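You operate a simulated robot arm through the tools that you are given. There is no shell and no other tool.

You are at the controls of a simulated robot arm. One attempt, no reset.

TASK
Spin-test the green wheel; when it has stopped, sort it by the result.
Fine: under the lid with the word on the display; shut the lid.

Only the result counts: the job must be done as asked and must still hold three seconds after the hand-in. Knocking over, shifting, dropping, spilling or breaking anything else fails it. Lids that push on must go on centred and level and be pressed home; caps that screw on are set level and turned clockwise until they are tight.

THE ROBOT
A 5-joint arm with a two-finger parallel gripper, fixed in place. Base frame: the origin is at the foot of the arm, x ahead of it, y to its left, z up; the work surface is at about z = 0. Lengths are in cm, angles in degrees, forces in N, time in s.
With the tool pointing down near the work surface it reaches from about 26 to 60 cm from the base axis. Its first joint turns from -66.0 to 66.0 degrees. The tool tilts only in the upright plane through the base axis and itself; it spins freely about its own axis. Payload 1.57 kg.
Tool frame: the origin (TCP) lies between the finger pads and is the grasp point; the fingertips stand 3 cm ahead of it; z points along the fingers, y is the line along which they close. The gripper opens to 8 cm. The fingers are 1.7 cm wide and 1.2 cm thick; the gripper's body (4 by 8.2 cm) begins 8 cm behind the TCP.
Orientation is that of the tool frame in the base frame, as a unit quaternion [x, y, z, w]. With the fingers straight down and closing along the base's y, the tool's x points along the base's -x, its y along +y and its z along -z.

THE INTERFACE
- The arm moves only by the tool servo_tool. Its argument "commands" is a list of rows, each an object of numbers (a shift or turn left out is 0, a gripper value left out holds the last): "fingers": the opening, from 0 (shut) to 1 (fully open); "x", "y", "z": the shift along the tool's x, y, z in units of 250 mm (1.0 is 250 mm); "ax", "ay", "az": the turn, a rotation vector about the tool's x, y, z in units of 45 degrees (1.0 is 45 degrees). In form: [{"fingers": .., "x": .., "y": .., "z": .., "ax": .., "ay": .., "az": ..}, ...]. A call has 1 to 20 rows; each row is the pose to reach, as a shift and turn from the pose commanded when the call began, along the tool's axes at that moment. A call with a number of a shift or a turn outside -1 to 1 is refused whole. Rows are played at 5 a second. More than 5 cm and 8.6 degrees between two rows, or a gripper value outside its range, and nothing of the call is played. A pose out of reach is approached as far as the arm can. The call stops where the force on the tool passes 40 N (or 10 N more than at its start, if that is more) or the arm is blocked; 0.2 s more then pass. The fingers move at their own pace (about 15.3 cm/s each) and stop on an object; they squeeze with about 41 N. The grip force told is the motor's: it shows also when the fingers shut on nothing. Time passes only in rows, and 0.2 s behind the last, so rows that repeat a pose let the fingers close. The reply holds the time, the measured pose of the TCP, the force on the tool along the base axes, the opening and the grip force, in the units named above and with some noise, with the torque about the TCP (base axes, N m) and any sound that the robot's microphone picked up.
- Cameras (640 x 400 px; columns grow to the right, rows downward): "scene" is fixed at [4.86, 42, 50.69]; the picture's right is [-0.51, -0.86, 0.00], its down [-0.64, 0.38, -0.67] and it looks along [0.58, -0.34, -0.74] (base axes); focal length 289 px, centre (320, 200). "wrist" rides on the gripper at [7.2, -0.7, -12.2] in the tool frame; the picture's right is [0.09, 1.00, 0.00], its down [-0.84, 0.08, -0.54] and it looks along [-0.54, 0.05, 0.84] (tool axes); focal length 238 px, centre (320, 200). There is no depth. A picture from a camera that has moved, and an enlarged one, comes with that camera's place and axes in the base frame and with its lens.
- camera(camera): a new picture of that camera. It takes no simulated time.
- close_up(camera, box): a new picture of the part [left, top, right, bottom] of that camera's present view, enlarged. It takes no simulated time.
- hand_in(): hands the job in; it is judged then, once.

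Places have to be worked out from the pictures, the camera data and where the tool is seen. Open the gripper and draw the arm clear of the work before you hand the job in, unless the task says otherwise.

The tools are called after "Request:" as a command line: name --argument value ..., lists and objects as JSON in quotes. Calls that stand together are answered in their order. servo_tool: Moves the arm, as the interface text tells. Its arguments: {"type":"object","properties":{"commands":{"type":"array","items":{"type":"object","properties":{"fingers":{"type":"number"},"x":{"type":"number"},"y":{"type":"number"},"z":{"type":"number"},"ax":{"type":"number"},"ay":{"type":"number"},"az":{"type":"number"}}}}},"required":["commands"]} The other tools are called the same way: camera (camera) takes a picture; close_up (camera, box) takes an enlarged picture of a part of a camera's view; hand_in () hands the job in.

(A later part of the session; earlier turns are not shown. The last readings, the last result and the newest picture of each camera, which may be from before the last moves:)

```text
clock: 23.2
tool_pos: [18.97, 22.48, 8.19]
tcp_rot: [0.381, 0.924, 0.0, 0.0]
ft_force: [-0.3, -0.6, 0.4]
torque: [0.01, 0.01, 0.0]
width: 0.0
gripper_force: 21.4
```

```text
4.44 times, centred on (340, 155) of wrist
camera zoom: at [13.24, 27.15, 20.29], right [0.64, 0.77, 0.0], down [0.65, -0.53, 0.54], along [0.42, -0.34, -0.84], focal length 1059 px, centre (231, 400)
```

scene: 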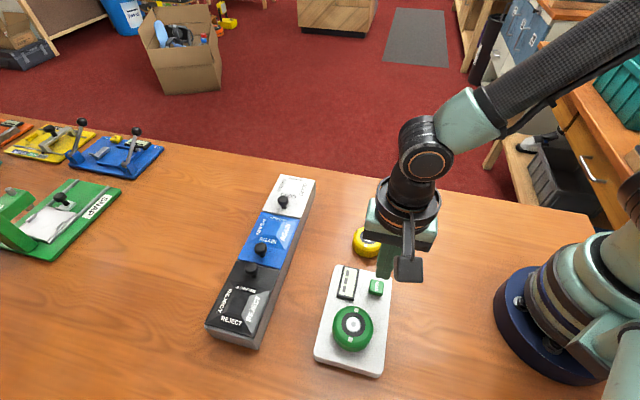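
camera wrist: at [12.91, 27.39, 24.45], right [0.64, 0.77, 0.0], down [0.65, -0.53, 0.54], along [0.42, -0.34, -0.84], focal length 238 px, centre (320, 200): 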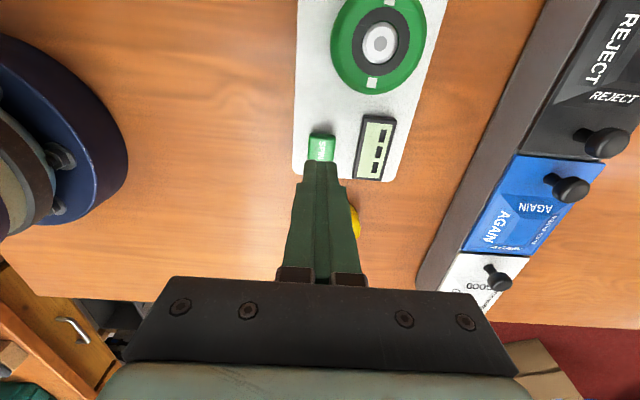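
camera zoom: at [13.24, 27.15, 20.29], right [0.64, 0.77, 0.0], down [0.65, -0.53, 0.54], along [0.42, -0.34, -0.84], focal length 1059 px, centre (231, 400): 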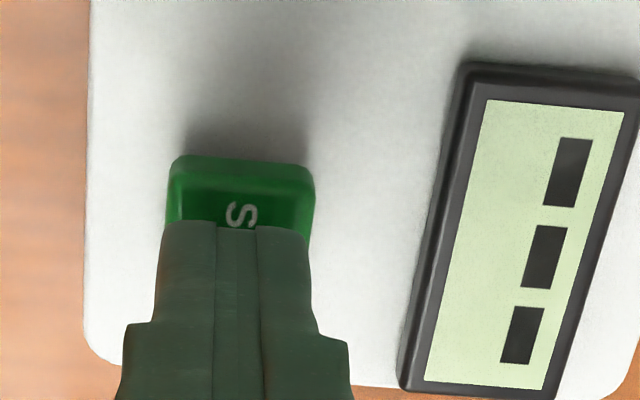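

Fingertips are squarely above the button. I press down slowly, in 1.5 mm steps.

Request:
servo_tool --commands '[{"z": 0.008}, {"z": 0.016}, {"z": 0.022}, {"z": 0.028}, {"z": 0.034}]'

Request:
close_up --camera "scene" --box '[305, 255, 405, 385]'

```text
clock: 24.4
tool_pos: [18.72, 22.55, 7.35]
tcp_rot: [0.381, 0.925, 0.0, 0.0]
ft_force: [1.0, 0.2, 2.6]
torque: [-0.03, -0.07, 0.0]
width: 0.0
gripper_force: 21.4
```

```text
3.08 times, centred on (355, 320) of scene
camera zoom: at [4.86, 42.0, 50.69], right [-0.51, -0.86, 0.0], down [-0.64, 0.38, -0.67], along [0.58, -0.34, -0.74], focal length 890 px, centre (212, -169)
```

zoom: 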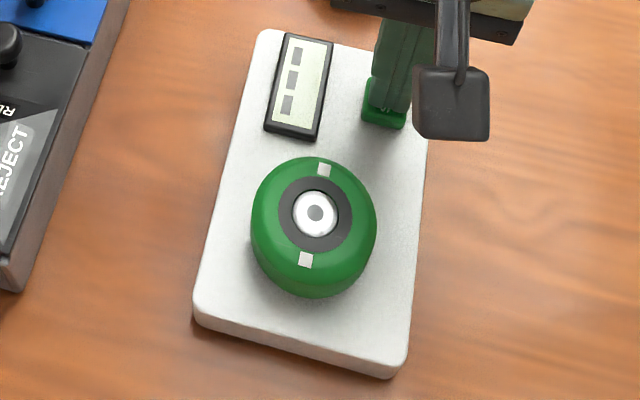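

The tip is just touching the button (2.6 N). I press on a little further.

Request:
servo_tool --commands '[{"z": 0.005}, {"z": 0.01}, {"z": 0.015}, {"z": 0.02}]'

Request:
close_up --camera "scene" --box '[305, 255, 405, 385]'

```text
clock: 25.2
tool_pos: [18.82, 22.48, 7.13]
tcp_rot: [0.381, 0.925, -0.001, 0.0]
ft_force: [-6.0, -2.4, 18.5]
torque: [-0.07, 0.13, -0.04]
width: 0.01
gripper_force: 21.5
heard: click
stopped in row 4: the force on the tool passed its limit at 46 N (the readings are from after the stop); the commanded pose is now the measured one
```

```text
3.08 times, centred on (355, 320) of scene
camera zoom: at [4.85, 41.99, 50.69], right [-0.51, -0.86, 0.0], down [-0.64, 0.38, -0.67], along [0.58, -0.34, -0.74], focal length 890 px, centre (212, -169)
```

zoom: 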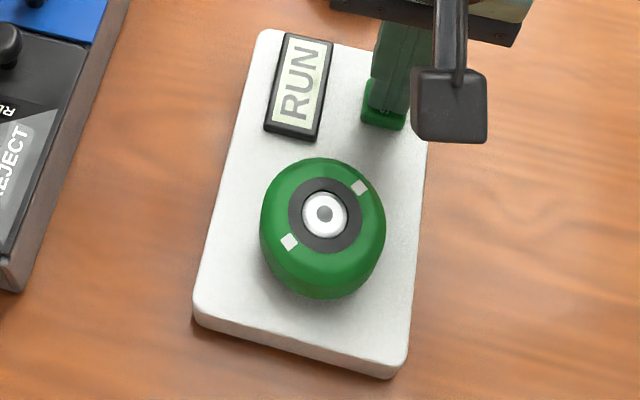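

Click heard, display reads RUN and the wheel is turning. I lift off the button and wait, watching.

Request:
servo_tool --commands '[{"z": -0.03}, {"z": -0.08}, {"z": -0.16}, {"z": -0.2}, {"z": -0.2}]'

Request:
close_up --camera "scene" --box '[305, 255, 405, 385]'

```text
clock: 26.4
tool_pos: [18.84, 22.63, 12.25]
tcp_rot: [0.382, 0.924, -0.001, -0.001]
ft_force: [0.2, -0.2, 0.0]
torque: [0.0, -0.02, -0.02]
width: 0.0
gripper_force: 21.3
```

```text
3.08 times, centred on (355, 320) of scene
camera zoom: at [4.86, 42.0, 50.69], right [-0.51, -0.86, 0.0], down [-0.64, 0.38, -0.67], along [0.58, -0.34, -0.74], focal length 890 px, centre (212, -169)
```

zoom: 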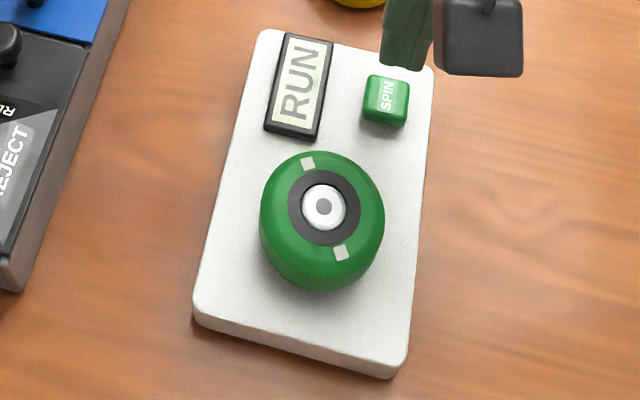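

The wheel is spinning. I wait in place for a while.

Request:
servo_tool --commands '[{"z": 0.0}, {"z": 0.0}, {"z": 0.0}, {"z": 0.0}, {"z": 0.0}, {"z": 0.0}, {"z": 0.0}, {"z": 0.0}, {"z": 0.0}, {"z": 0.0}, {"z": 0.0}, {"z": 0.0}, {"z": 0.0}, {"z": 0.0}, {"z": 0.0}]'

Request:
close_up --camera "scene" --box '[305, 255, 405, 385]'

```text
clock: 29.6
tool_pos: [18.82, 22.65, 12.08]
tcp_rot: [0.381, 0.925, 0.0, 0.0]
ft_force: [-0.4, -0.4, 0.3]
torque: [-0.03, -0.01, 0.01]
width: 0.02
gripper_force: 21.4
```

```text
3.08 times, centred on (355, 320) of scene
camera zoom: at [4.86, 42.0, 50.69], right [-0.51, -0.86, 0.0], down [-0.64, 0.38, -0.67], along [0.58, -0.34, -0.74], focal length 890 px, centre (212, -169)
```

zoom: 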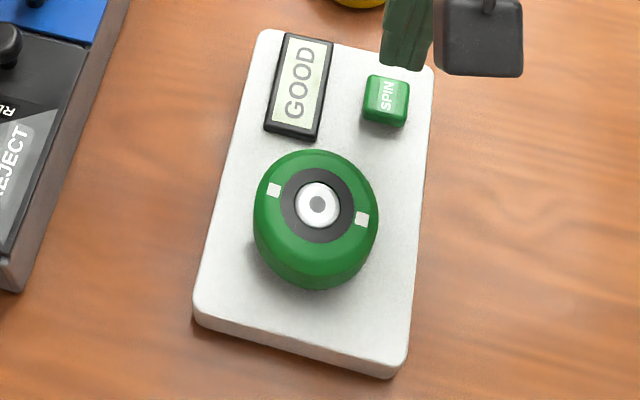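

The display now shows GOOD. I wait a bit more to be sure the wheel has stopped and the reading is final.

Request:
servo_tool --commands '[{"z": 0.0}, {"z": 0.0}, {"z": 0.0}, {"z": 0.0}, {"z": 0.0}, {"z": 0.0}, {"z": 0.0}, {"z": 0.0}]'

Request:
close_up --camera "scene" --box '[305, 255, 405, 385]'

```text
clock: 31.4
tool_pos: [18.77, 22.61, 12.26]
tcp_rot: [0.382, 0.924, -0.001, -0.001]
ft_force: [0.1, -0.6, 0.2]
torque: [0.01, 0.02, 0.0]
width: 0.0
gripper_force: 21.2
```

```text
3.08 times, centred on (355, 320) of scene
camera zoom: at [4.86, 42.0, 50.69], right [-0.51, -0.86, 0.0], down [-0.64, 0.38, -0.67], along [0.58, -0.34, -0.74], focal length 890 px, centre (212, -169)
```

zoom: 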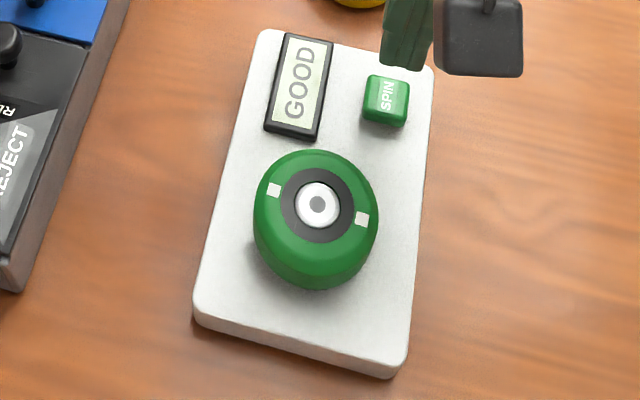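

Final result: GOOD, and the wheel has stopped. Next I inspect the GOOD lid: I raise the arm and move over near that end of the box.

Request:
servo_tool --commands '[{"z": -0.1}, {"z": -0.2}, {"x": -0.04, "y": 0.08, "z": -0.24, "fingers": 0.5}, {"x": -0.09, "y": 0.18, "z": -0.24, "fingers": 1}, {"x": -0.14, "y": 0.29, "z": -0.24}, {"x": -0.19, "y": 0.4, "z": -0.24}, {"x": -0.24, "y": 0.5, "z": -0.24}, {"x": -0.29, "y": 0.61, "z": -0.24}, {"x": -0.34, "y": 0.71, "z": -0.24}, {"x": -0.3915, "y": 0.808, "z": -0.24}, {"x": -0.3915, "y": 0.808, "z": -0.24}, {"x": -0.3915, "y": 0.808, "z": -0.24}]'

Request:
camera --camera "wrist"

Request:
camera --camera "scene"

```text
clock: 34.0
tool_pos: [40.05, 29.84, 17.85]
tcp_rot: [0.381, 0.925, 0.0, 0.0]
ft_force: [0.7, -0.4, -0.6]
torque: [-0.01, 0.02, -0.01]
width: 8.0
gripper_force: 0.0
```

```text
taken
camera wrist: at [34.47, 34.49, 30.02], right [0.64, 0.77, 0.0], down [0.65, -0.53, 0.54], along [0.42, -0.35, -0.84], focal length 238 px, centre (320, 200)
```

wrist: 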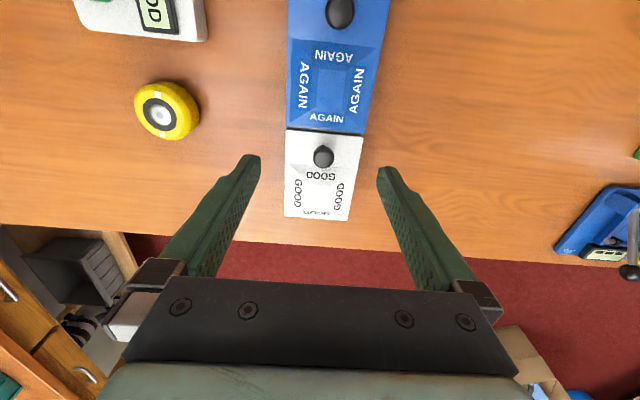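

```text
taken
```

scene: 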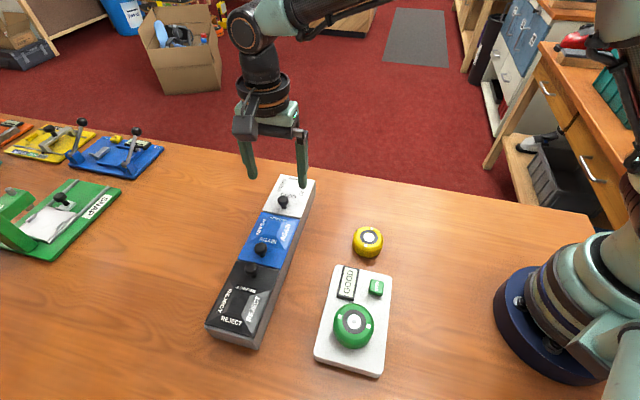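

Request:
close_up --camera "wrist" --box '[265, 110, 385, 230]'

Request:
close_up --camera "scene" --box '[240, 165, 330, 245]'

```text
3.33 times, centred on (325, 170) of wrist
camera zoom: at [34.47, 34.49, 30.02], right [0.64, 0.77, 0.0], down [0.65, -0.53, 0.54], along [0.42, -0.35, -0.84], focal length 794 px, centre (303, 300)
```

zoom: 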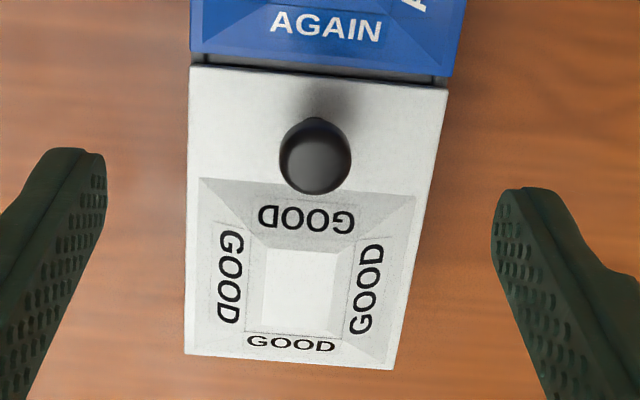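

```text
5.00 times, centred on (285, 205) of scene
camera zoom: at [4.86, 42.0, 50.69], right [-0.51, -0.86, 0.0], down [-0.64, 0.38, -0.67], along [0.58, -0.34, -0.74], focal length 1447 px, centre (495, 175)
```

zoom: 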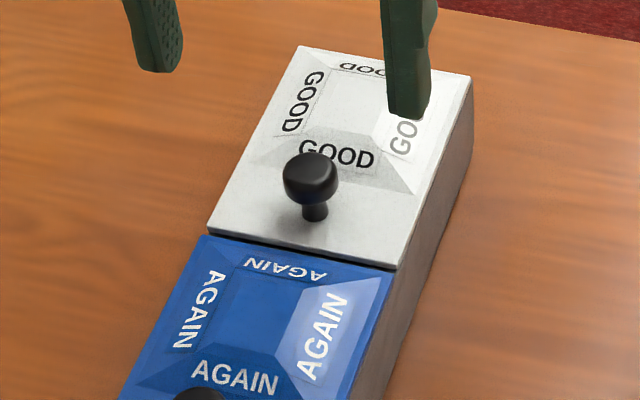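

The lid's plate is at z≈5.2, spanning 11.3 cm along the box, aligned with my tool axis; its knob head sits at about 2.1 cm tool −x, 0.5 cm +y, z≈7.6. I move above the knob with the fingers half open.

Request:
servo_tool --commands '[{"fingers": 0.7, "x": -0.042, "y": 0.01, "z": 0.04}, {"fingers": 0.55, "x": -0.083, "y": 0.0204, "z": 0.1}, {"x": -0.083, "y": 0.0204, "z": 0.17}, {"x": -0.083, "y": 0.0204, "z": 0.22}, {"x": -0.083, "y": 0.0204, "z": 0.22}]'

Request:
close_up --camera "wrist" --box '[230, 100, 410, 250]'

Request:
close_up --camera "scene" --box '[240, 150, 330, 250]'

```text
clock: 35.2
tool_pos: [41.82, 28.96, 12.48]
tcp_rot: [0.381, 0.924, 0.0, 0.0]
ft_force: [0.3, 0.2, 0.3]
torque: [-0.01, 0.01, 0.02]
width: 4.4
gripper_force: 0.2
```

```text
2.67 times, centred on (320, 175) of wrist
camera zoom: at [36.28, 33.48, 24.65], right [0.64, 0.77, 0.0], down [0.65, -0.53, 0.54], along [0.42, -0.35, -0.84], focal length 636 px, centre (320, 267)
```

zoom: 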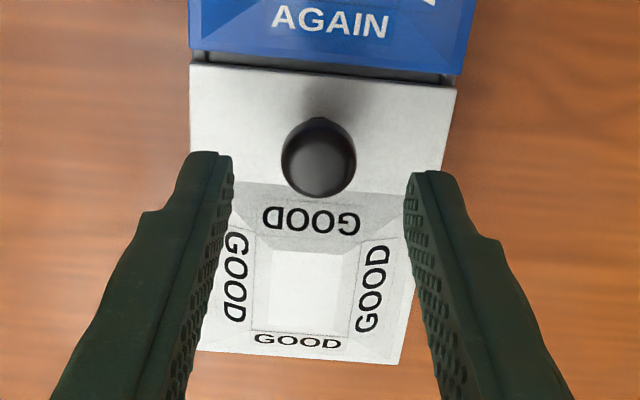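

```text
4.00 times, centred on (285, 200) of scene
camera zoom: at [4.86, 42.0, 50.69], right [-0.51, -0.86, 0.0], down [-0.64, 0.38, -0.67], along [0.58, -0.34, -0.74], focal length 1158 px, centre (460, 200)
```

zoom: 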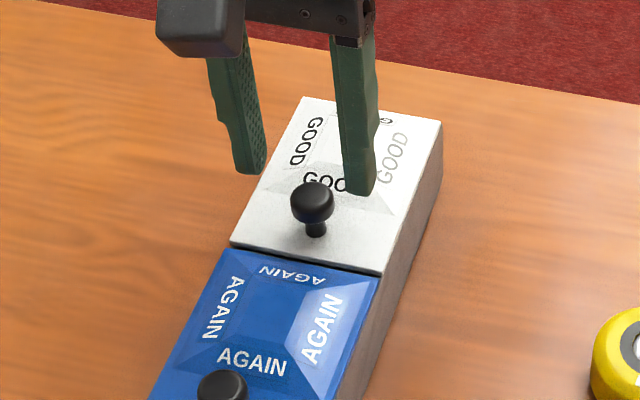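

The knob is centred between the fingers. I descend to put the pads around the knob head and close gently.

Request:
servo_tool --commands '[{"fingers": 0.55, "x": 0.002, "z": 0.03}, {"x": 0.002, "z": 0.07}, {"x": 0.002, "z": 0.1}, {"x": 0.002, "z": 0.114}, {"x": 0.002, "z": 0.114}]'

Request:
close_up --camera "scene" --box '[250, 160, 320, 240]'

Request:
close_up --camera "wrist" --box '[250, 100, 390, 220]'

```text
clock: 36.5
tool_pos: [41.82, 28.79, 9.72]
tcp_rot: [0.381, 0.925, -0.001, 0.0]
ft_force: [0.4, -0.2, 0.2]
torque: [-0.01, 0.02, -0.02]
width: 4.38
gripper_force: 0.1
```

```text
5.00 times, centred on (285, 200) of scene
camera zoom: at [4.86, 42.0, 50.69], right [-0.51, -0.86, 0.0], down [-0.64, 0.38, -0.67], along [0.58, -0.34, -0.74], focal length 1447 px, centre (495, 200)
```

zoom: 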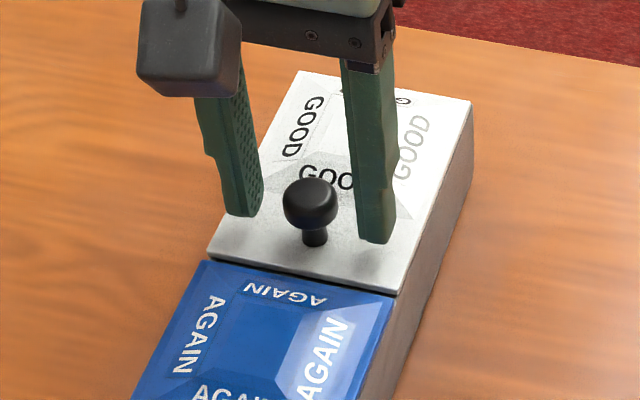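

```text
3.33 times, centred on (320, 160) of wrist
camera zoom: at [36.27, 33.43, 21.78], right [0.64, 0.77, 0.0], down [0.65, -0.53, 0.54], along [0.42, -0.35, -0.84], focal length 794 px, centre (320, 333)
```

zoom: 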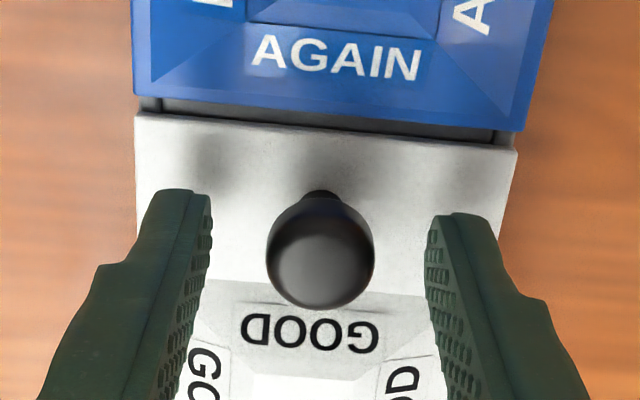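

The pads straddle the knob head properly. I close on it.

Request:
servo_tool --commands '[{"fingers": 0.45}, {"fingers": 0.36}, {"fingers": 0.3}, {"fingers": 0.2}, {"fingers": 0.1}, {"fingers": 0.1}]'

Request:
close_up --camera "scene" --box '[250, 160, 320, 240]'

```text
clock: 37.9
tool_pos: [42.0, 28.79, 9.66]
tcp_rot: [0.381, 0.924, -0.001, 0.0]
ft_force: [0.2, 0.4, 0.0]
torque: [0.01, -0.02, -0.01]
width: 2.11
gripper_force: 34.6
```

```text
5.00 times, centred on (285, 200) of scene
camera zoom: at [4.86, 42.0, 50.69], right [-0.51, -0.86, 0.0], down [-0.64, 0.38, -0.67], along [0.58, -0.34, -0.74], focal length 1447 px, centre (495, 200)
```

zoom: 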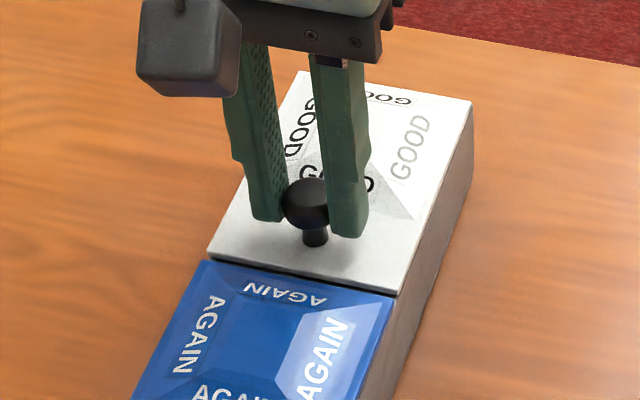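

Knob held (2.1 cm). I lift gently 0.4 cm along z to feel how the lid is mounted.

Request:
servo_tool --commands '[{"z": -0.004}, {"z": -0.008}, {"z": -0.012}, {"z": -0.016}, {"z": -0.016}]'

Request:
close_up --camera "scene" --box '[240, 160, 330, 250]'

Request:
close_up --camera "wrist" --box '[230, 100, 410, 250]'

```text
clock: 39.0
tool_pos: [41.78, 28.88, 10.01]
tcp_rot: [0.381, 0.925, -0.002, -0.001]
ft_force: [6.6, -8.0, -24.3]
torque: [-0.27, -0.39, -0.02]
width: 2.1
gripper_force: 34.4
```

```text
4.44 times, centred on (285, 205) of scene
camera zoom: at [4.87, 42.01, 50.68], right [-0.51, -0.86, 0.0], down [-0.64, 0.38, -0.67], along [0.58, -0.34, -0.74], focal length 1286 px, centre (476, 178)
```

zoom: 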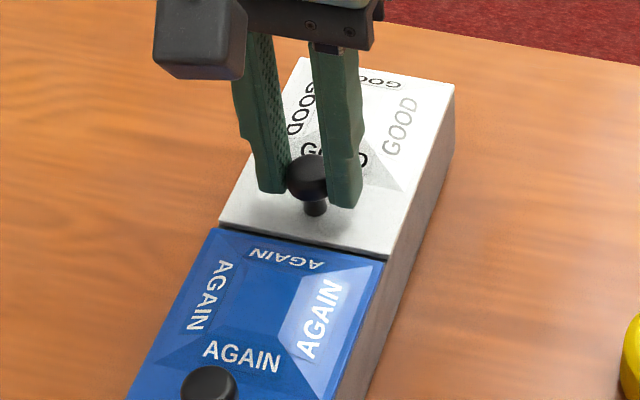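

```text
2.67 times, centred on (320, 175) of wrist
camera zoom: at [36.16, 33.52, 22.2], right [0.64, 0.77, 0.0], down [0.65, -0.53, 0.54], along [0.42, -0.35, -0.84], focal length 636 px, centre (320, 267)
```

zoom: 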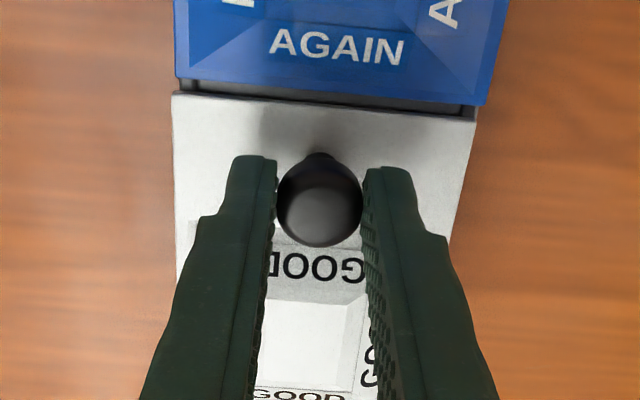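

There is a 24 N downward pull already; I need to see whether only the lid rises or the whole box. I take the same crop as before for a direct comparison.

Request:
close_up --camera "scene" --box '[240, 165, 330, 245]'

Request:
close_up --camera "scene" --box '[200, 240, 290, 350]'

```text
5.00 times, centred on (285, 205) of scene
camera zoom: at [4.87, 42.01, 50.68], right [-0.51, -0.86, 0.0], down [-0.64, 0.38, -0.67], along [0.58, -0.34, -0.74], focal length 1447 px, centre (495, 175)
```

zoom: 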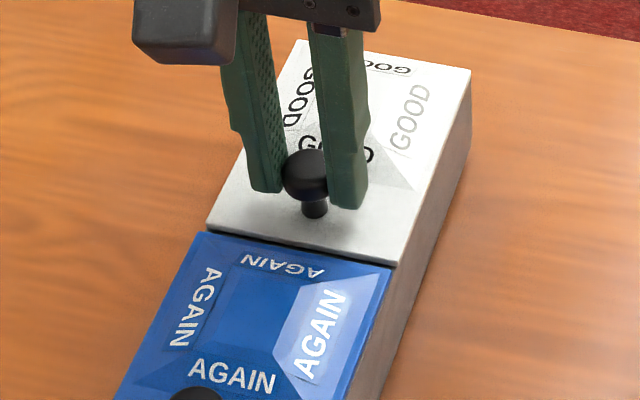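

```text
3.64 times, centred on (245, 295) of scene
camera zoom: at [4.87, 42.01, 50.68], right [-0.51, -0.86, 0.0], down [-0.64, 0.38, -0.67], along [0.58, -0.34, -0.74], focal length 1052 px, centre (593, -146)
```

zoom: 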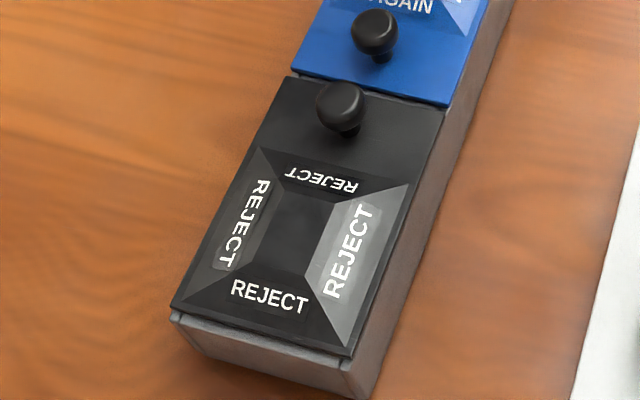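

The far end of the whole box has risen slightly — the lid does not simply lift at the knob. I lower straight back at once to the pre-lift height.

Request:
servo_tool --commands '[{"z": 0.004}, {"z": 0.008}, {"z": 0.012}, {"z": 0.016}, {"z": 0.016}]'

Request:
close_up --camera "scene" --box '[240, 165, 330, 245]'

Request:
close_up --camera "wrist" --box '[250, 60, 390, 180]'

```text
clock: 40.2
tool_pos: [41.68, 28.98, 9.8]
tcp_rot: [0.381, 0.924, 0.0, 0.0]
ft_force: [12.4, -13.4, -13.3]
torque: [-0.33, -0.23, 0.01]
width: 2.14
gripper_force: 34.8
```

```text
5.00 times, centred on (285, 205) of scene
camera zoom: at [4.86, 42.0, 50.68], right [-0.51, -0.86, 0.0], down [-0.64, 0.38, -0.67], along [0.58, -0.34, -0.74], focal length 1447 px, centre (495, 175)
```

zoom: 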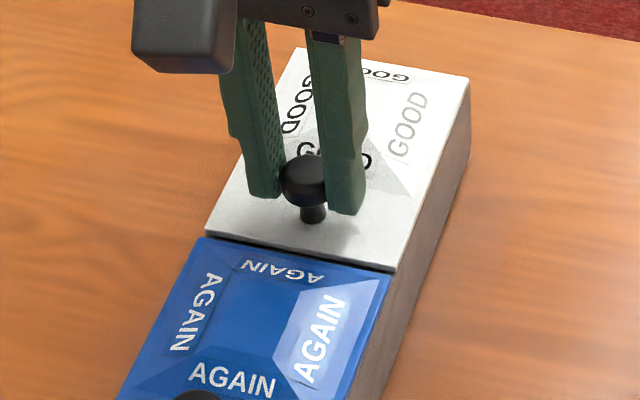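

```text
3.33 times, centred on (320, 120) of wrist
camera zoom: at [36.16, 33.6, 21.89], right [0.64, 0.77, 0.0], down [0.65, -0.53, 0.54], along [0.42, -0.35, -0.84], focal length 794 px, centre (320, 467)
```

zoom: 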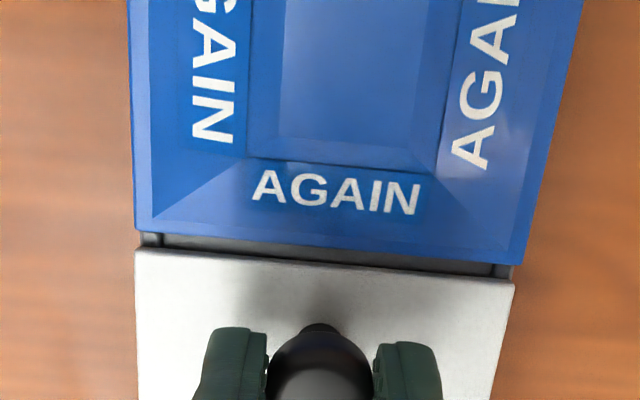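

The box is back at its place; some residual pull remains in the grip, so I open the fingers to relax it.

Request:
servo_tool --commands '[{"fingers": 0.3}, {"fingers": 0.4}, {"fingers": 0.55}, {"fingers": 0.55}]'

Request:
close_up --camera "scene" --box '[240, 165, 330, 245]'

Request:
close_up --camera "wrist" --box '[250, 60, 390, 180]'

```text
clock: 41.2
tool_pos: [41.69, 28.98, 9.74]
tcp_rot: [0.381, 0.925, -0.001, -0.001]
ft_force: [-0.3, 1.3, -0.3]
torque: [-0.03, 0.02, -0.01]
width: 4.42
gripper_force: 0.0
```

```text
5.00 times, centred on (285, 205) of scene
camera zoom: at [4.86, 42.0, 50.69], right [-0.51, -0.86, 0.0], down [-0.64, 0.38, -0.67], along [0.58, -0.34, -0.74], focal length 1447 px, centre (495, 175)
```

zoom: 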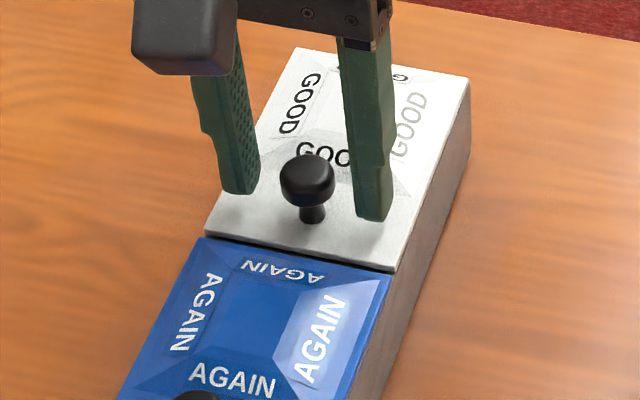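

```text
3.33 times, centred on (320, 120) of wrist
camera zoom: at [36.12, 33.63, 21.87], right [0.64, 0.77, 0.0], down [0.65, -0.53, 0.54], along [0.42, -0.35, -0.84], focal length 794 px, centre (320, 467)
```

zoom: 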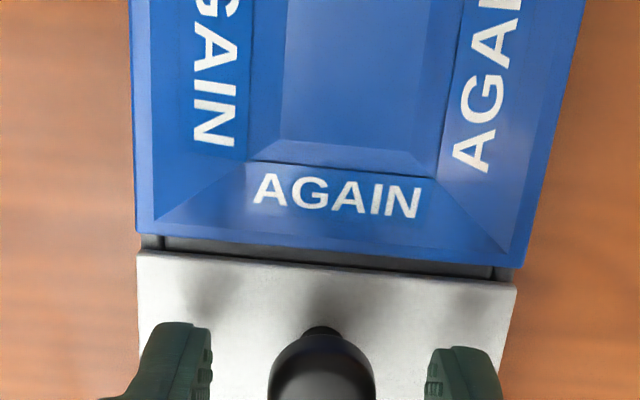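

Everything is relaxed and the box sits in its place. Before trying again I want to see the lid's edges and fixing from a low side angle, so I raise and move to the tester side of the box with the wrist camera looking across.

Request:
servo_tool --commands '[{"z": -0.08}, {"z": -0.17}, {"z": -0.26}, {"x": -0.005, "y": -0.12, "z": -0.26}, {"x": -0.01, "y": -0.24, "z": -0.26}, {"x": -0.015, "y": -0.36, "z": -0.26}, {"x": -0.02, "y": -0.48, "z": -0.24}, {"x": -0.03, "y": -0.6, "z": -0.18}, {"x": -0.033, "y": -0.698, "z": -0.1}, {"x": -0.033, "y": -0.698, "z": -0.06}, {"x": -0.033, "y": -0.698, "z": -0.06}]'

Request:
camera --camera "wrist"

Request:
close_up --camera "wrist" --box '[440, 20, 640, 180]'

Request:
close_up --camera "scene" --box '[240, 165, 330, 245]'

```text
clock: 43.6
tool_pos: [30.08, 16.23, 11.37]
tcp_rot: [0.381, 0.925, -0.001, 0.0]
ft_force: [-0.6, -0.4, -0.5]
torque: [-0.04, 0.02, 0.0]
width: 4.41
gripper_force: 0.0
```

```text
taken
camera wrist: at [24.53, 20.8, 23.53], right [0.64, 0.77, 0.0], down [0.65, -0.53, 0.54], along [0.42, -0.35, -0.84], focal length 238 px, centre (320, 200)
```

wrist: 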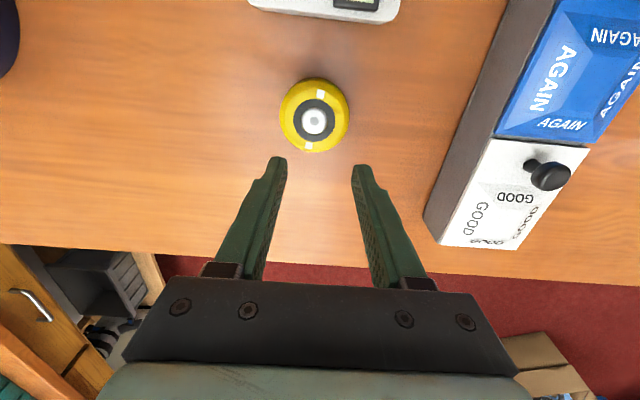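

```text
2.50 times, centred on (540, 100) of wrist
camera zoom: at [24.53, 20.8, 23.53], right [0.64, 0.77, 0.0], down [0.65, -0.53, 0.54], along [0.42, -0.35, -0.84], focal length 596 px, centre (-230, 450)
```

zoom: 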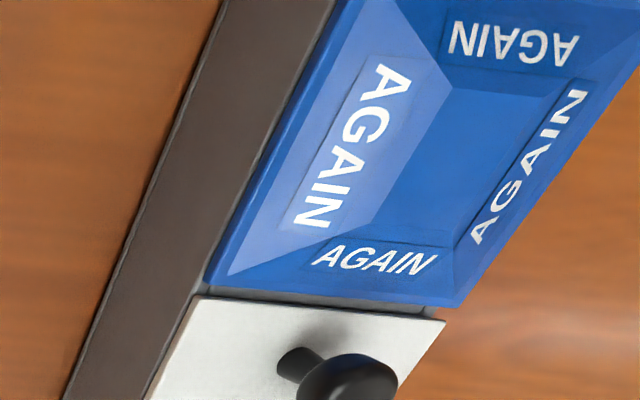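

```text
5.00 times, centred on (285, 205) of scene
camera zoom: at [4.86, 42.0, 50.69], right [-0.51, -0.86, 0.0], down [-0.64, 0.38, -0.67], along [0.58, -0.34, -0.74], focal length 1447 px, centre (495, 175)
```

zoom: 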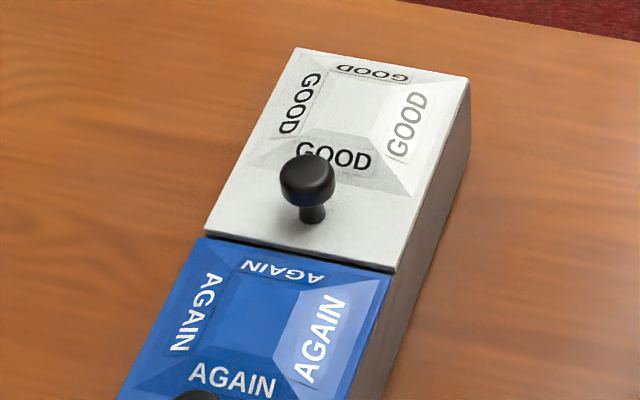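

From here the lids look like plates over the box walls with a narrow gap between them. I take very enlarged views of the edges to find how the lids are guided.

Request:
close_up --camera "scene" --box '[255, 205, 310, 235]'

Request:
close_up --camera "scene" --box '[202, 310, 262, 352]'

Request:
close_up --camera "scene" --box '[275, 168, 325, 200]'

Request:
close_up --camera "wrist" --box '[420, 110, 600, 260]'

Request:
close_up --camera "scene" --box '[200, 240, 290, 350]'

```text
11.64 times, centred on (282, 220) of scene
camera zoom: at [4.86, 42.0, 50.69], right [-0.51, -0.86, 0.0], down [-0.64, 0.38, -0.67], along [0.58, -0.34, -0.74], focal length 3367 px, centre (756, -33)
```

zoom: 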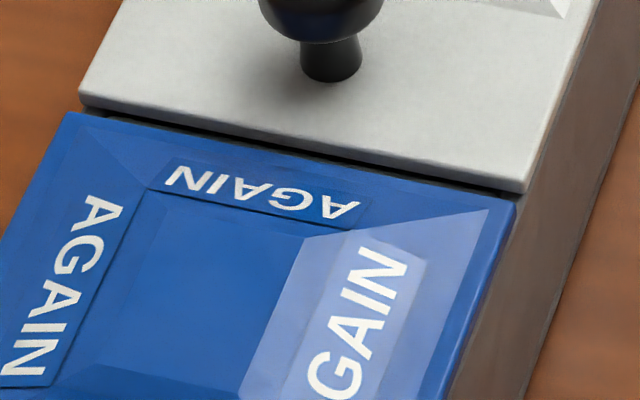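

```text
9.52 times, centred on (232, 331) of scene
camera zoom: at [4.86, 42.0, 50.69], right [-0.51, -0.86, 0.0], down [-0.64, 0.38, -0.67], along [0.58, -0.34, -0.74], focal length 2756 px, centre (1158, -1048)
```

zoom: 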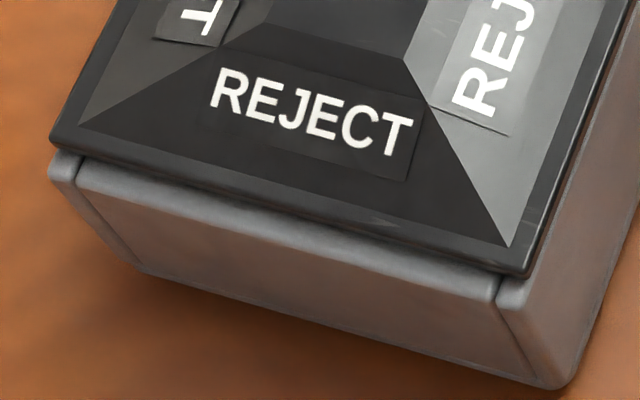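

```text
12.50 times, centred on (300, 184) of scene
camera zoom: at [4.86, 42.0, 50.69], right [-0.51, -0.86, 0.0], down [-0.64, 0.38, -0.67], along [0.58, -0.34, -0.74], focal length 3617 px, centre (570, 400)
```

zoom: 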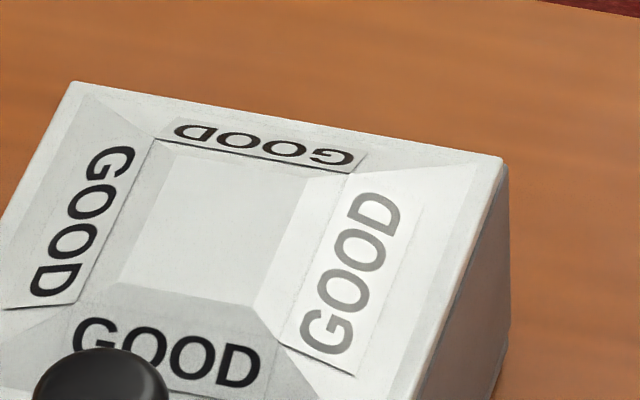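

```text
2.67 times, centred on (510, 185) of wrist
camera zoom: at [24.53, 20.8, 23.53], right [0.64, 0.77, 0.0], down [0.65, -0.53, 0.54], along [0.42, -0.35, -0.84], focal length 636 px, centre (-187, 240)
```

zoom: 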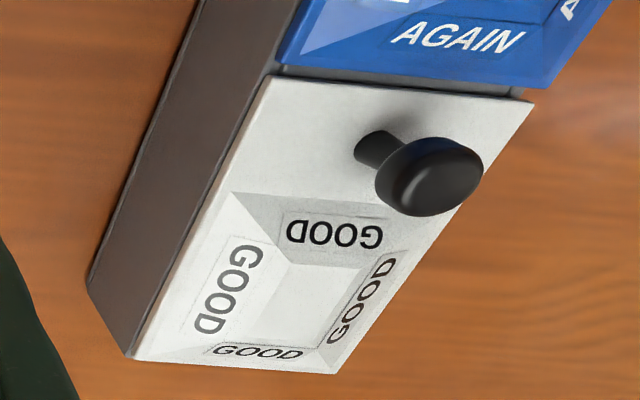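

```text
3.64 times, centred on (245, 295) of scene
camera zoom: at [4.86, 42.0, 50.69], right [-0.51, -0.86, 0.0], down [-0.64, 0.38, -0.67], along [0.58, -0.34, -0.74], focal length 1052 px, centre (593, -146)
```

zoom: 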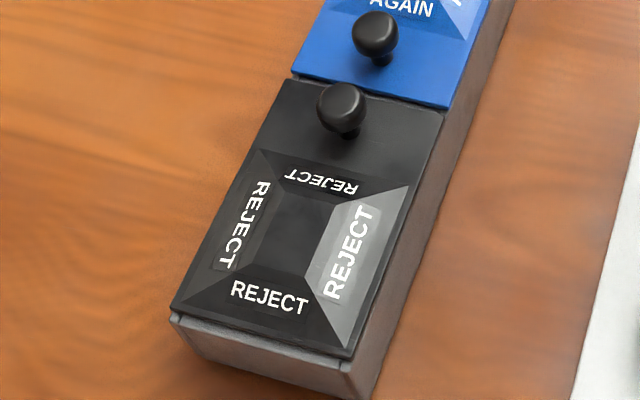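

No guides are visible; the lid could be hinged with a catch, or slide. I go back over the knob, regrip it, and will probe with very small forces in different directions.

Request:
servo_tool --commands '[{"z": -0.08}, {"z": -0.17}, {"x": 0.005, "y": 0.1, "z": -0.26}, {"x": 0.01, "y": 0.22, "z": -0.26}, {"x": 0.015, "y": 0.34, "z": -0.26}, {"x": 0.02, "y": 0.46, "z": -0.26}, {"x": 0.03, "y": 0.58, "z": -0.26}, {"x": 0.034, "y": 0.691, "z": -0.26}, {"x": 0.034, "y": 0.691, "z": -0.18}, {"x": 0.034, "y": 0.691, "z": -0.09}, {"x": 0.034, "y": 0.691, "z": -0.01}, {"x": 0.034, "y": 0.691, "z": -0.01}]'

Request:
close_up --camera "wrist" --box '[250, 100, 390, 220]'

```text
clock: 46.2
tool_pos: [41.62, 28.79, 11.5]
tcp_rot: [0.381, 0.925, -0.001, 0.0]
ft_force: [-1.2, 0.2, -0.7]
torque: [0.0, 0.0, -0.02]
width: 4.4
gripper_force: 0.0
```

```text
3.33 times, centred on (320, 160) of wrist
camera zoom: at [36.13, 33.46, 23.68], right [0.64, 0.77, 0.0], down [0.65, -0.53, 0.54], along [0.42, -0.35, -0.84], focal length 794 px, centre (320, 333)
```

zoom: 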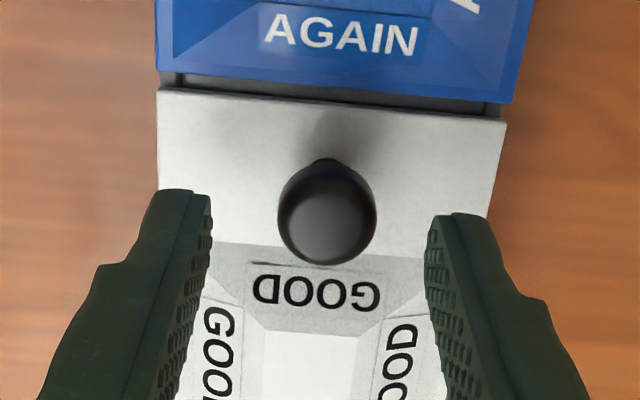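

The knob is about 0.15 cm to +y. I correct, descend and grip it again.

Request:
servo_tool --commands '[{"y": 0.0056, "x": 0.002, "z": 0.03}, {"y": 0.0056, "x": 0.002, "z": 0.06}, {"y": 0.0056, "x": 0.002, "z": 0.077}, {"y": 0.0056, "x": 0.002, "z": 0.077, "fingers": 0.45}, {"y": 0.0056, "x": 0.002, "z": 0.077, "fingers": 0.36}, {"y": 0.0056, "x": 0.002, "z": 0.077, "fingers": 0.3}, {"y": 0.0056, "x": 0.002, "z": 0.077, "fingers": 0.2}, {"y": 0.0056, "x": 0.002, "z": 0.077, "fingers": 0.2}]'

```text
clock: 48.0
tool_pos: [41.72, 28.95, 9.6]
tcp_rot: [0.381, 0.925, 0.0, -0.001]
ft_force: [0.2, -1.4, 0.7]
torque: [-0.03, 0.01, 0.0]
width: 2.13
gripper_force: 34.5
```

Gripped with almost no side force. First probe: a tiny push along tool −x (outward along the box).

Request:
servo_tool --commands '[{"x": -0.0012}, {"x": -0.0024}]'

```text
clock: 48.6
tool_pos: [41.74, 28.97, 9.5]
tcp_rot: [0.381, 0.924, -0.002, 0.0]
ft_force: [0.2, -2.1, 0.0]
torque: [-0.02, 0.02, 0.0]
width: 2.12
gripper_force: 34.0
```

No noticeable resistance yet. I push a little more in the same direction.

Request:
servo_tool --commands '[{"x": -0.002}, {"x": -0.004}, {"x": -0.004}]'

```text
clock: 49.5
tool_pos: [41.8, 29.07, 9.54]
tcp_rot: [0.379, 0.925, -0.002, -0.001]
ft_force: [-7.6, 7.9, -0.3]
torque: [0.17, 0.21, 0.01]
width: 2.15
gripper_force: 35.0
```

Moving −x meets 11 N of resistance after about 1 mm, so that way is solid. I go back and probe sideways along tool y.

Request:
servo_tool --commands '[{"x": 0.002}, {"x": 0.004}, {"x": 0.005}]'

Request:
servo_tool --commands '[{"y": 0.002}, {"y": 0.004}, {"y": 0.004}]'

```text
clock: 50.2
tool_pos: [41.84, 28.89, 9.53]
tcp_rot: [0.381, 0.925, -0.001, 0.0]
ft_force: [-3.9, 5.3, -0.6]
torque: [0.15, 0.08, 0.03]
width: 2.12
gripper_force: 34.2
```

```text
clock: 51.0
tool_pos: [41.73, 28.9, 9.61]
tcp_rot: [0.382, 0.924, -0.001, 0.0]
ft_force: [-4.4, 2.7, -0.2]
torque: [0.06, 0.16, -0.01]
width: 2.13
gripper_force: 34.3
```

Little resistance in +y so far. I push another millimetre.

Request:
servo_tool --commands '[{"y": 0.002, "x": 0.001}, {"y": 0.004, "x": 0.002}, {"y": 0.004, "x": 0.002}]'

```text
clock: 51.9
tool_pos: [41.84, 29.01, 9.58]
tcp_rot: [0.382, 0.924, -0.003, -0.002]
ft_force: [-8.8, -10.9, 0.0]
torque: [-0.28, 0.26, -0.03]
width: 2.09
gripper_force: 34.8
```

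+y is blocked too (14 N). I return and probe −y.

Request:
servo_tool --commands '[{"y": -0.003}, {"y": -0.006}, {"y": -0.008}]'

Request:
servo_tool --commands '[{"y": -0.002}, {"y": -0.004}, {"y": -0.004}]'

```text
clock: 52.6
tool_pos: [41.76, 28.98, 9.43]
tcp_rot: [0.381, 0.925, 0.001, 0.001]
ft_force: [-1.2, -11.5, -1.1]
torque: [-0.23, 0.0, -0.02]
width: 2.12
gripper_force: 34.6
```

```text
clock: 53.5
tool_pos: [41.63, 28.91, 9.55]
tcp_rot: [0.381, 0.924, 0.0, 0.0]
ft_force: [7.6, -6.9, 0.3]
torque: [-0.2, -0.45, 0.05]
width: 2.12
gripper_force: 34.2
```

−y is still free of force while x carries some; I trim x back and push −y a bit more.

Request:
servo_tool --commands '[{"y": -0.002, "x": -0.001}, {"y": -0.004, "x": -0.002}, {"y": -0.004, "x": -0.002}]'

```text
clock: 54.2
tool_pos: [41.57, 28.74, 9.56]
tcp_rot: [0.38, 0.925, -0.002, -0.001]
ft_force: [0.4, 0.0, -0.5]
torque: [0.0, -0.05, 0.0]
width: 2.12
gripper_force: 34.7
```

Force is zero again; a little more in −y.

Request:
servo_tool --commands '[{"y": -0.002}, {"y": -0.004}, {"y": -0.004}]'

```text
clock: 55.0
tool_pos: [41.55, 28.69, 9.52]
tcp_rot: [0.381, 0.925, -0.001, 0.0]
ft_force: [4.7, -4.5, -0.2]
torque: [-0.04, -0.14, 0.0]
width: 2.13
gripper_force: 34.6
```

The tool has moved 0.3 cm in −y with no resistance. I look to see whether the lid (and not the box) has moved.

Request:
close_up --camera "scene" --box '[255, 205, 310, 235]'

Request:
close_up --camera "wrist" --box '[250, 60, 390, 180]'

Request:
close_up --camera "scene" --box '[240, 165, 330, 245]'

```text
11.64 times, centred on (282, 220) of scene
camera zoom: at [4.86, 42.0, 50.69], right [-0.51, -0.86, 0.0], down [-0.64, 0.38, -0.67], along [0.58, -0.34, -0.74], focal length 3367 px, centre (756, -33)
```

zoom: 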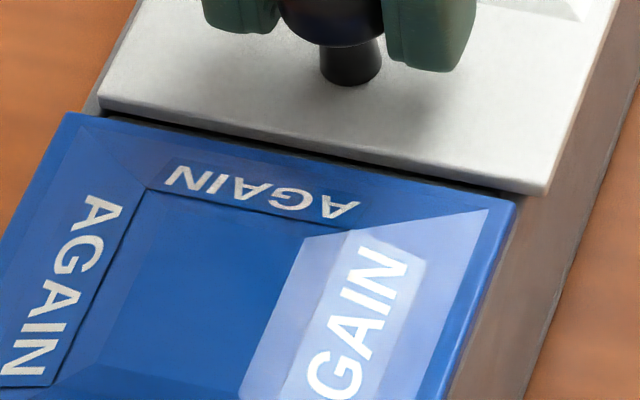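

```text
3.33 times, centred on (320, 120) of wrist
camera zoom: at [35.96, 33.35, 21.67], right [0.64, 0.77, 0.0], down [0.65, -0.53, 0.54], along [0.42, -0.35, -0.84], focal length 794 px, centre (320, 467)
```

zoom: 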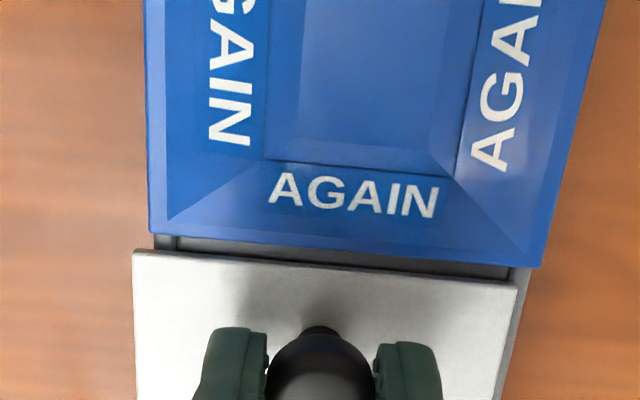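

```text
5.00 times, centred on (285, 205) of scene
camera zoom: at [4.86, 42.0, 50.69], right [-0.51, -0.86, 0.0], down [-0.64, 0.38, -0.67], along [0.58, -0.34, -0.74], focal length 1447 px, centre (495, 175)
```

zoom: 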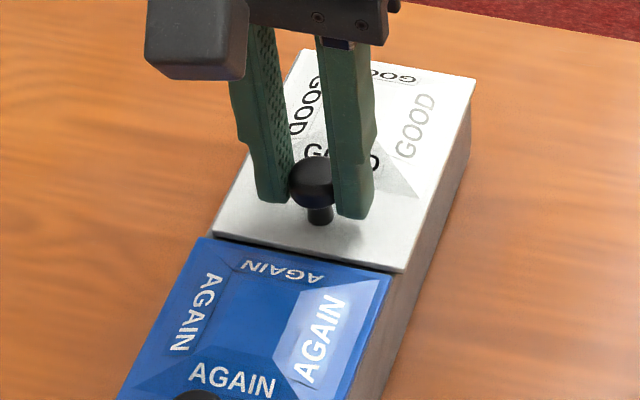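

The GOOD lid slides sideways, toward −y (the tester side), and the box stayed put. I keep sliding it that way in modest steps, watching the side force.

Request:
servo_tool --commands '[{"y": -0.01, "x": -0.001}, {"y": -0.02, "x": -0.001}, {"y": -0.03, "x": -0.001}, {"y": -0.04, "x": -0.001}, {"y": -0.04, "x": -0.001}]'

```text
clock: 56.2
tool_pos: [40.86, 28.08, 9.46]
tcp_rot: [0.38, 0.925, -0.001, -0.001]
ft_force: [-8.4, 9.0, -1.1]
torque: [0.22, 0.2, 0.02]
width: 2.12
gripper_force: 34.7
```

Sliding continues with no y resistance; x force is 12 N the other way now, so I trim x slightly and go on.

Request:
servo_tool --commands '[{"y": -0.005, "x": 0.0015}, {"y": -0.014, "x": 0.002}, {"y": -0.024, "x": 0.002}, {"y": -0.032, "x": 0.002}, {"y": -0.032, "x": 0.002}]'

```text
clock: 57.5
tool_pos: [40.31, 27.46, 9.54]
tcp_rot: [0.381, 0.925, -0.001, -0.001]
ft_force: [-8.7, 8.2, 0.0]
torque: [0.2, 0.19, 0.0]
width: 2.15
gripper_force: 34.7
```

The same side force persists, so the slide drifts a little toward +x relative to my path; I add that to the motion.

Request:
servo_tool --commands '[{"y": 0.0, "x": 0.0025}, {"y": -0.012, "x": 0.0035}, {"y": -0.024, "x": 0.004}, {"y": -0.036, "x": 0.0045}, {"y": -0.048, "x": 0.005}, {"y": -0.048, "x": 0.005}]'

```text
clock: 58.9
tool_pos: [39.42, 26.56, 9.63]
tcp_rot: [0.381, 0.924, 0.0, 0.0]
ft_force: [9.5, -11.3, -0.5]
torque: [-0.34, -0.61, -0.15]
width: 2.11
gripper_force: 34.0
```

Overcorrected slightly; I take back half a millimetre and continue sliding.

Request:
servo_tool --commands '[{"y": 0.0, "x": -0.0015}, {"y": -0.012, "x": -0.002}, {"y": -0.024, "x": -0.002}, {"y": -0.036, "x": -0.002}, {"y": -0.048, "x": -0.002}, {"y": -0.048, "x": -0.002}]'

Request:
camera --camera "scene"

```text
clock: 60.2
tool_pos: [38.44, 25.92, 9.62]
tcp_rot: [0.381, 0.925, 0.0, 0.0]
ft_force: [-2.4, 3.3, 0.3]
torque: [0.09, 0.06, 0.06]
width: 2.13
gripper_force: 34.5
```

```text
taken
```

scene: 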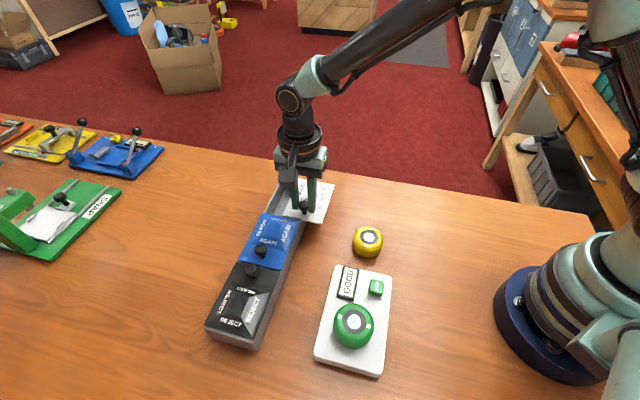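

The lid has slid about 4.5 cm and the box is steady. I keep going.

Request:
servo_tool --commands '[{"y": -0.014, "x": 0.001}, {"y": -0.028, "x": 0.001}, {"y": -0.042, "x": 0.0015}, {"y": -0.056, "x": 0.0015}, {"y": -0.056, "x": 0.0015}]'

```text
clock: 61.5
tool_pos: [37.41, 25.03, 9.64]
tcp_rot: [0.379, 0.925, 0.0, 0.001]
ft_force: [-16.8, 18.7, 13.1]
torque: [0.39, 0.26, 0.0]
width: 2.09
gripper_force: 34.3
```

Side force grew to 25 N with some downward push; I relieve x and z before continuing.

Request:
servo_tool --commands '[{"x": 0.002, "z": -0.001}, {"x": 0.004, "z": -0.002}, {"x": 0.004, "z": -0.002}]'

Request:
close_up --camera "scene" --box '[230, 165, 350, 265]'

Request:
close_up --camera "wrist" --box '[250, 30, 430, 180]'

```text
clock: 62.2
tool_pos: [37.46, 24.8, 9.62]
tcp_rot: [0.381, 0.924, 0.0, 0.0]
ft_force: [-8.3, 7.6, 12.8]
torque: [0.18, 0.27, 0.02]
width: 2.1
gripper_force: 34.6
```

```text
4.00 times, centred on (290, 215) of scene
camera zoom: at [4.85, 41.99, 50.69], right [-0.51, -0.86, 0.0], down [-0.64, 0.38, -0.67], along [0.58, -0.34, -0.74], focal length 1158 px, centre (440, 140)
```

zoom: 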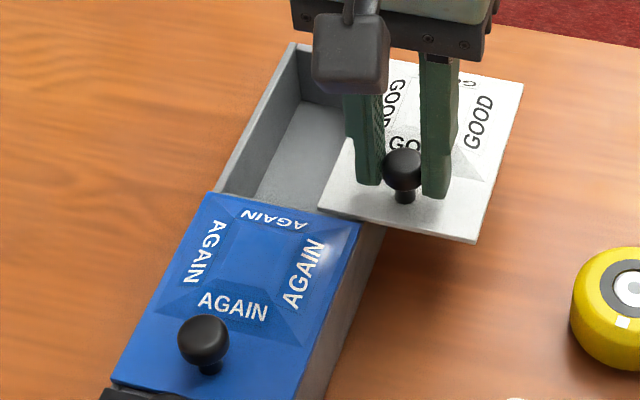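

```text
2.67 times, centred on (340, 105) of wrist
camera zoom: at [31.91, 29.49, 21.71], right [0.64, 0.77, 0.0], down [0.65, -0.54, 0.54], along [0.42, -0.35, -0.84], focal length 636 px, centre (267, 453)
```

zoom: 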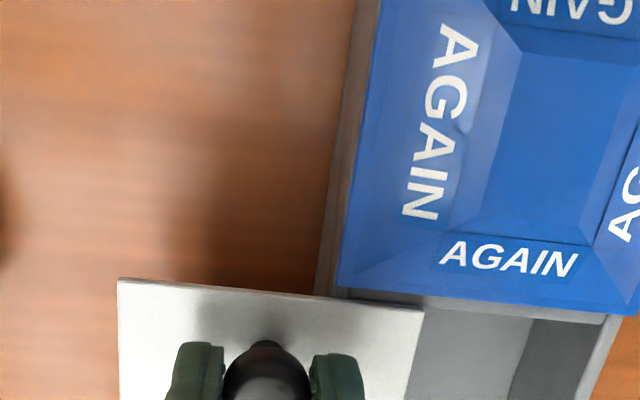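

The compartment is opening nicely. I trim x and z and slide further.

Request:
servo_tool --commands '[{"x": 0.001, "z": -0.002}, {"x": 0.002, "z": -0.003, "y": -0.01}, {"x": 0.0025, "z": -0.003, "y": -0.022}, {"x": 0.003, "z": -0.003, "y": -0.034}, {"x": 0.003, "z": -0.003, "y": -0.034}]'

```text
clock: 63.5
tool_pos: [36.69, 24.25, 9.51]
tcp_rot: [0.383, 0.924, -0.002, -0.001]
ft_force: [9.8, -12.7, -0.7]
torque: [-0.56, -0.51, -0.13]
width: 2.14
gripper_force: 34.6
```

About 6.9 cm open; trim x back a little and continue.

Request:
servo_tool --commands '[{"x": -0.001}, {"x": -0.002, "y": -0.01}, {"x": -0.002, "y": -0.022}, {"x": -0.002, "y": -0.034}, {"x": -0.002, "y": -0.034}]'

Request:
close_up --camera "scene" --box '[230, 165, 350, 265]'

```text
clock: 64.7
tool_pos: [36.16, 23.83, 9.65]
tcp_rot: [0.379, 0.925, 0.0, 0.001]
ft_force: [-5.3, 6.9, 0.4]
torque: [0.18, -0.09, 0.02]
width: 2.11
gripper_force: 34.3
```

```text
4.00 times, centred on (290, 215) of scene
camera zoom: at [4.86, 42.0, 50.69], right [-0.51, -0.86, 0.0], down [-0.64, 0.38, -0.67], along [0.58, -0.34, -0.74], focal length 1158 px, centre (440, 140)
```

zoom: 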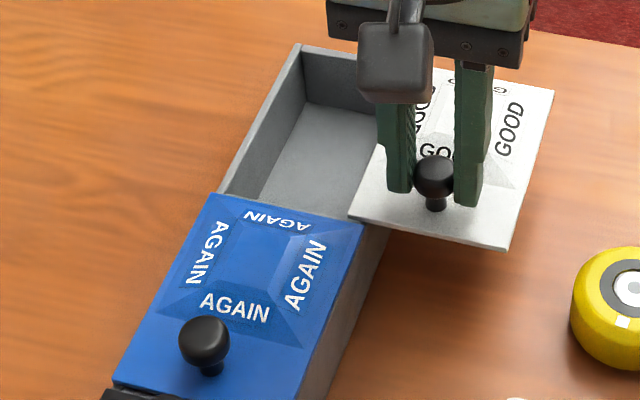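

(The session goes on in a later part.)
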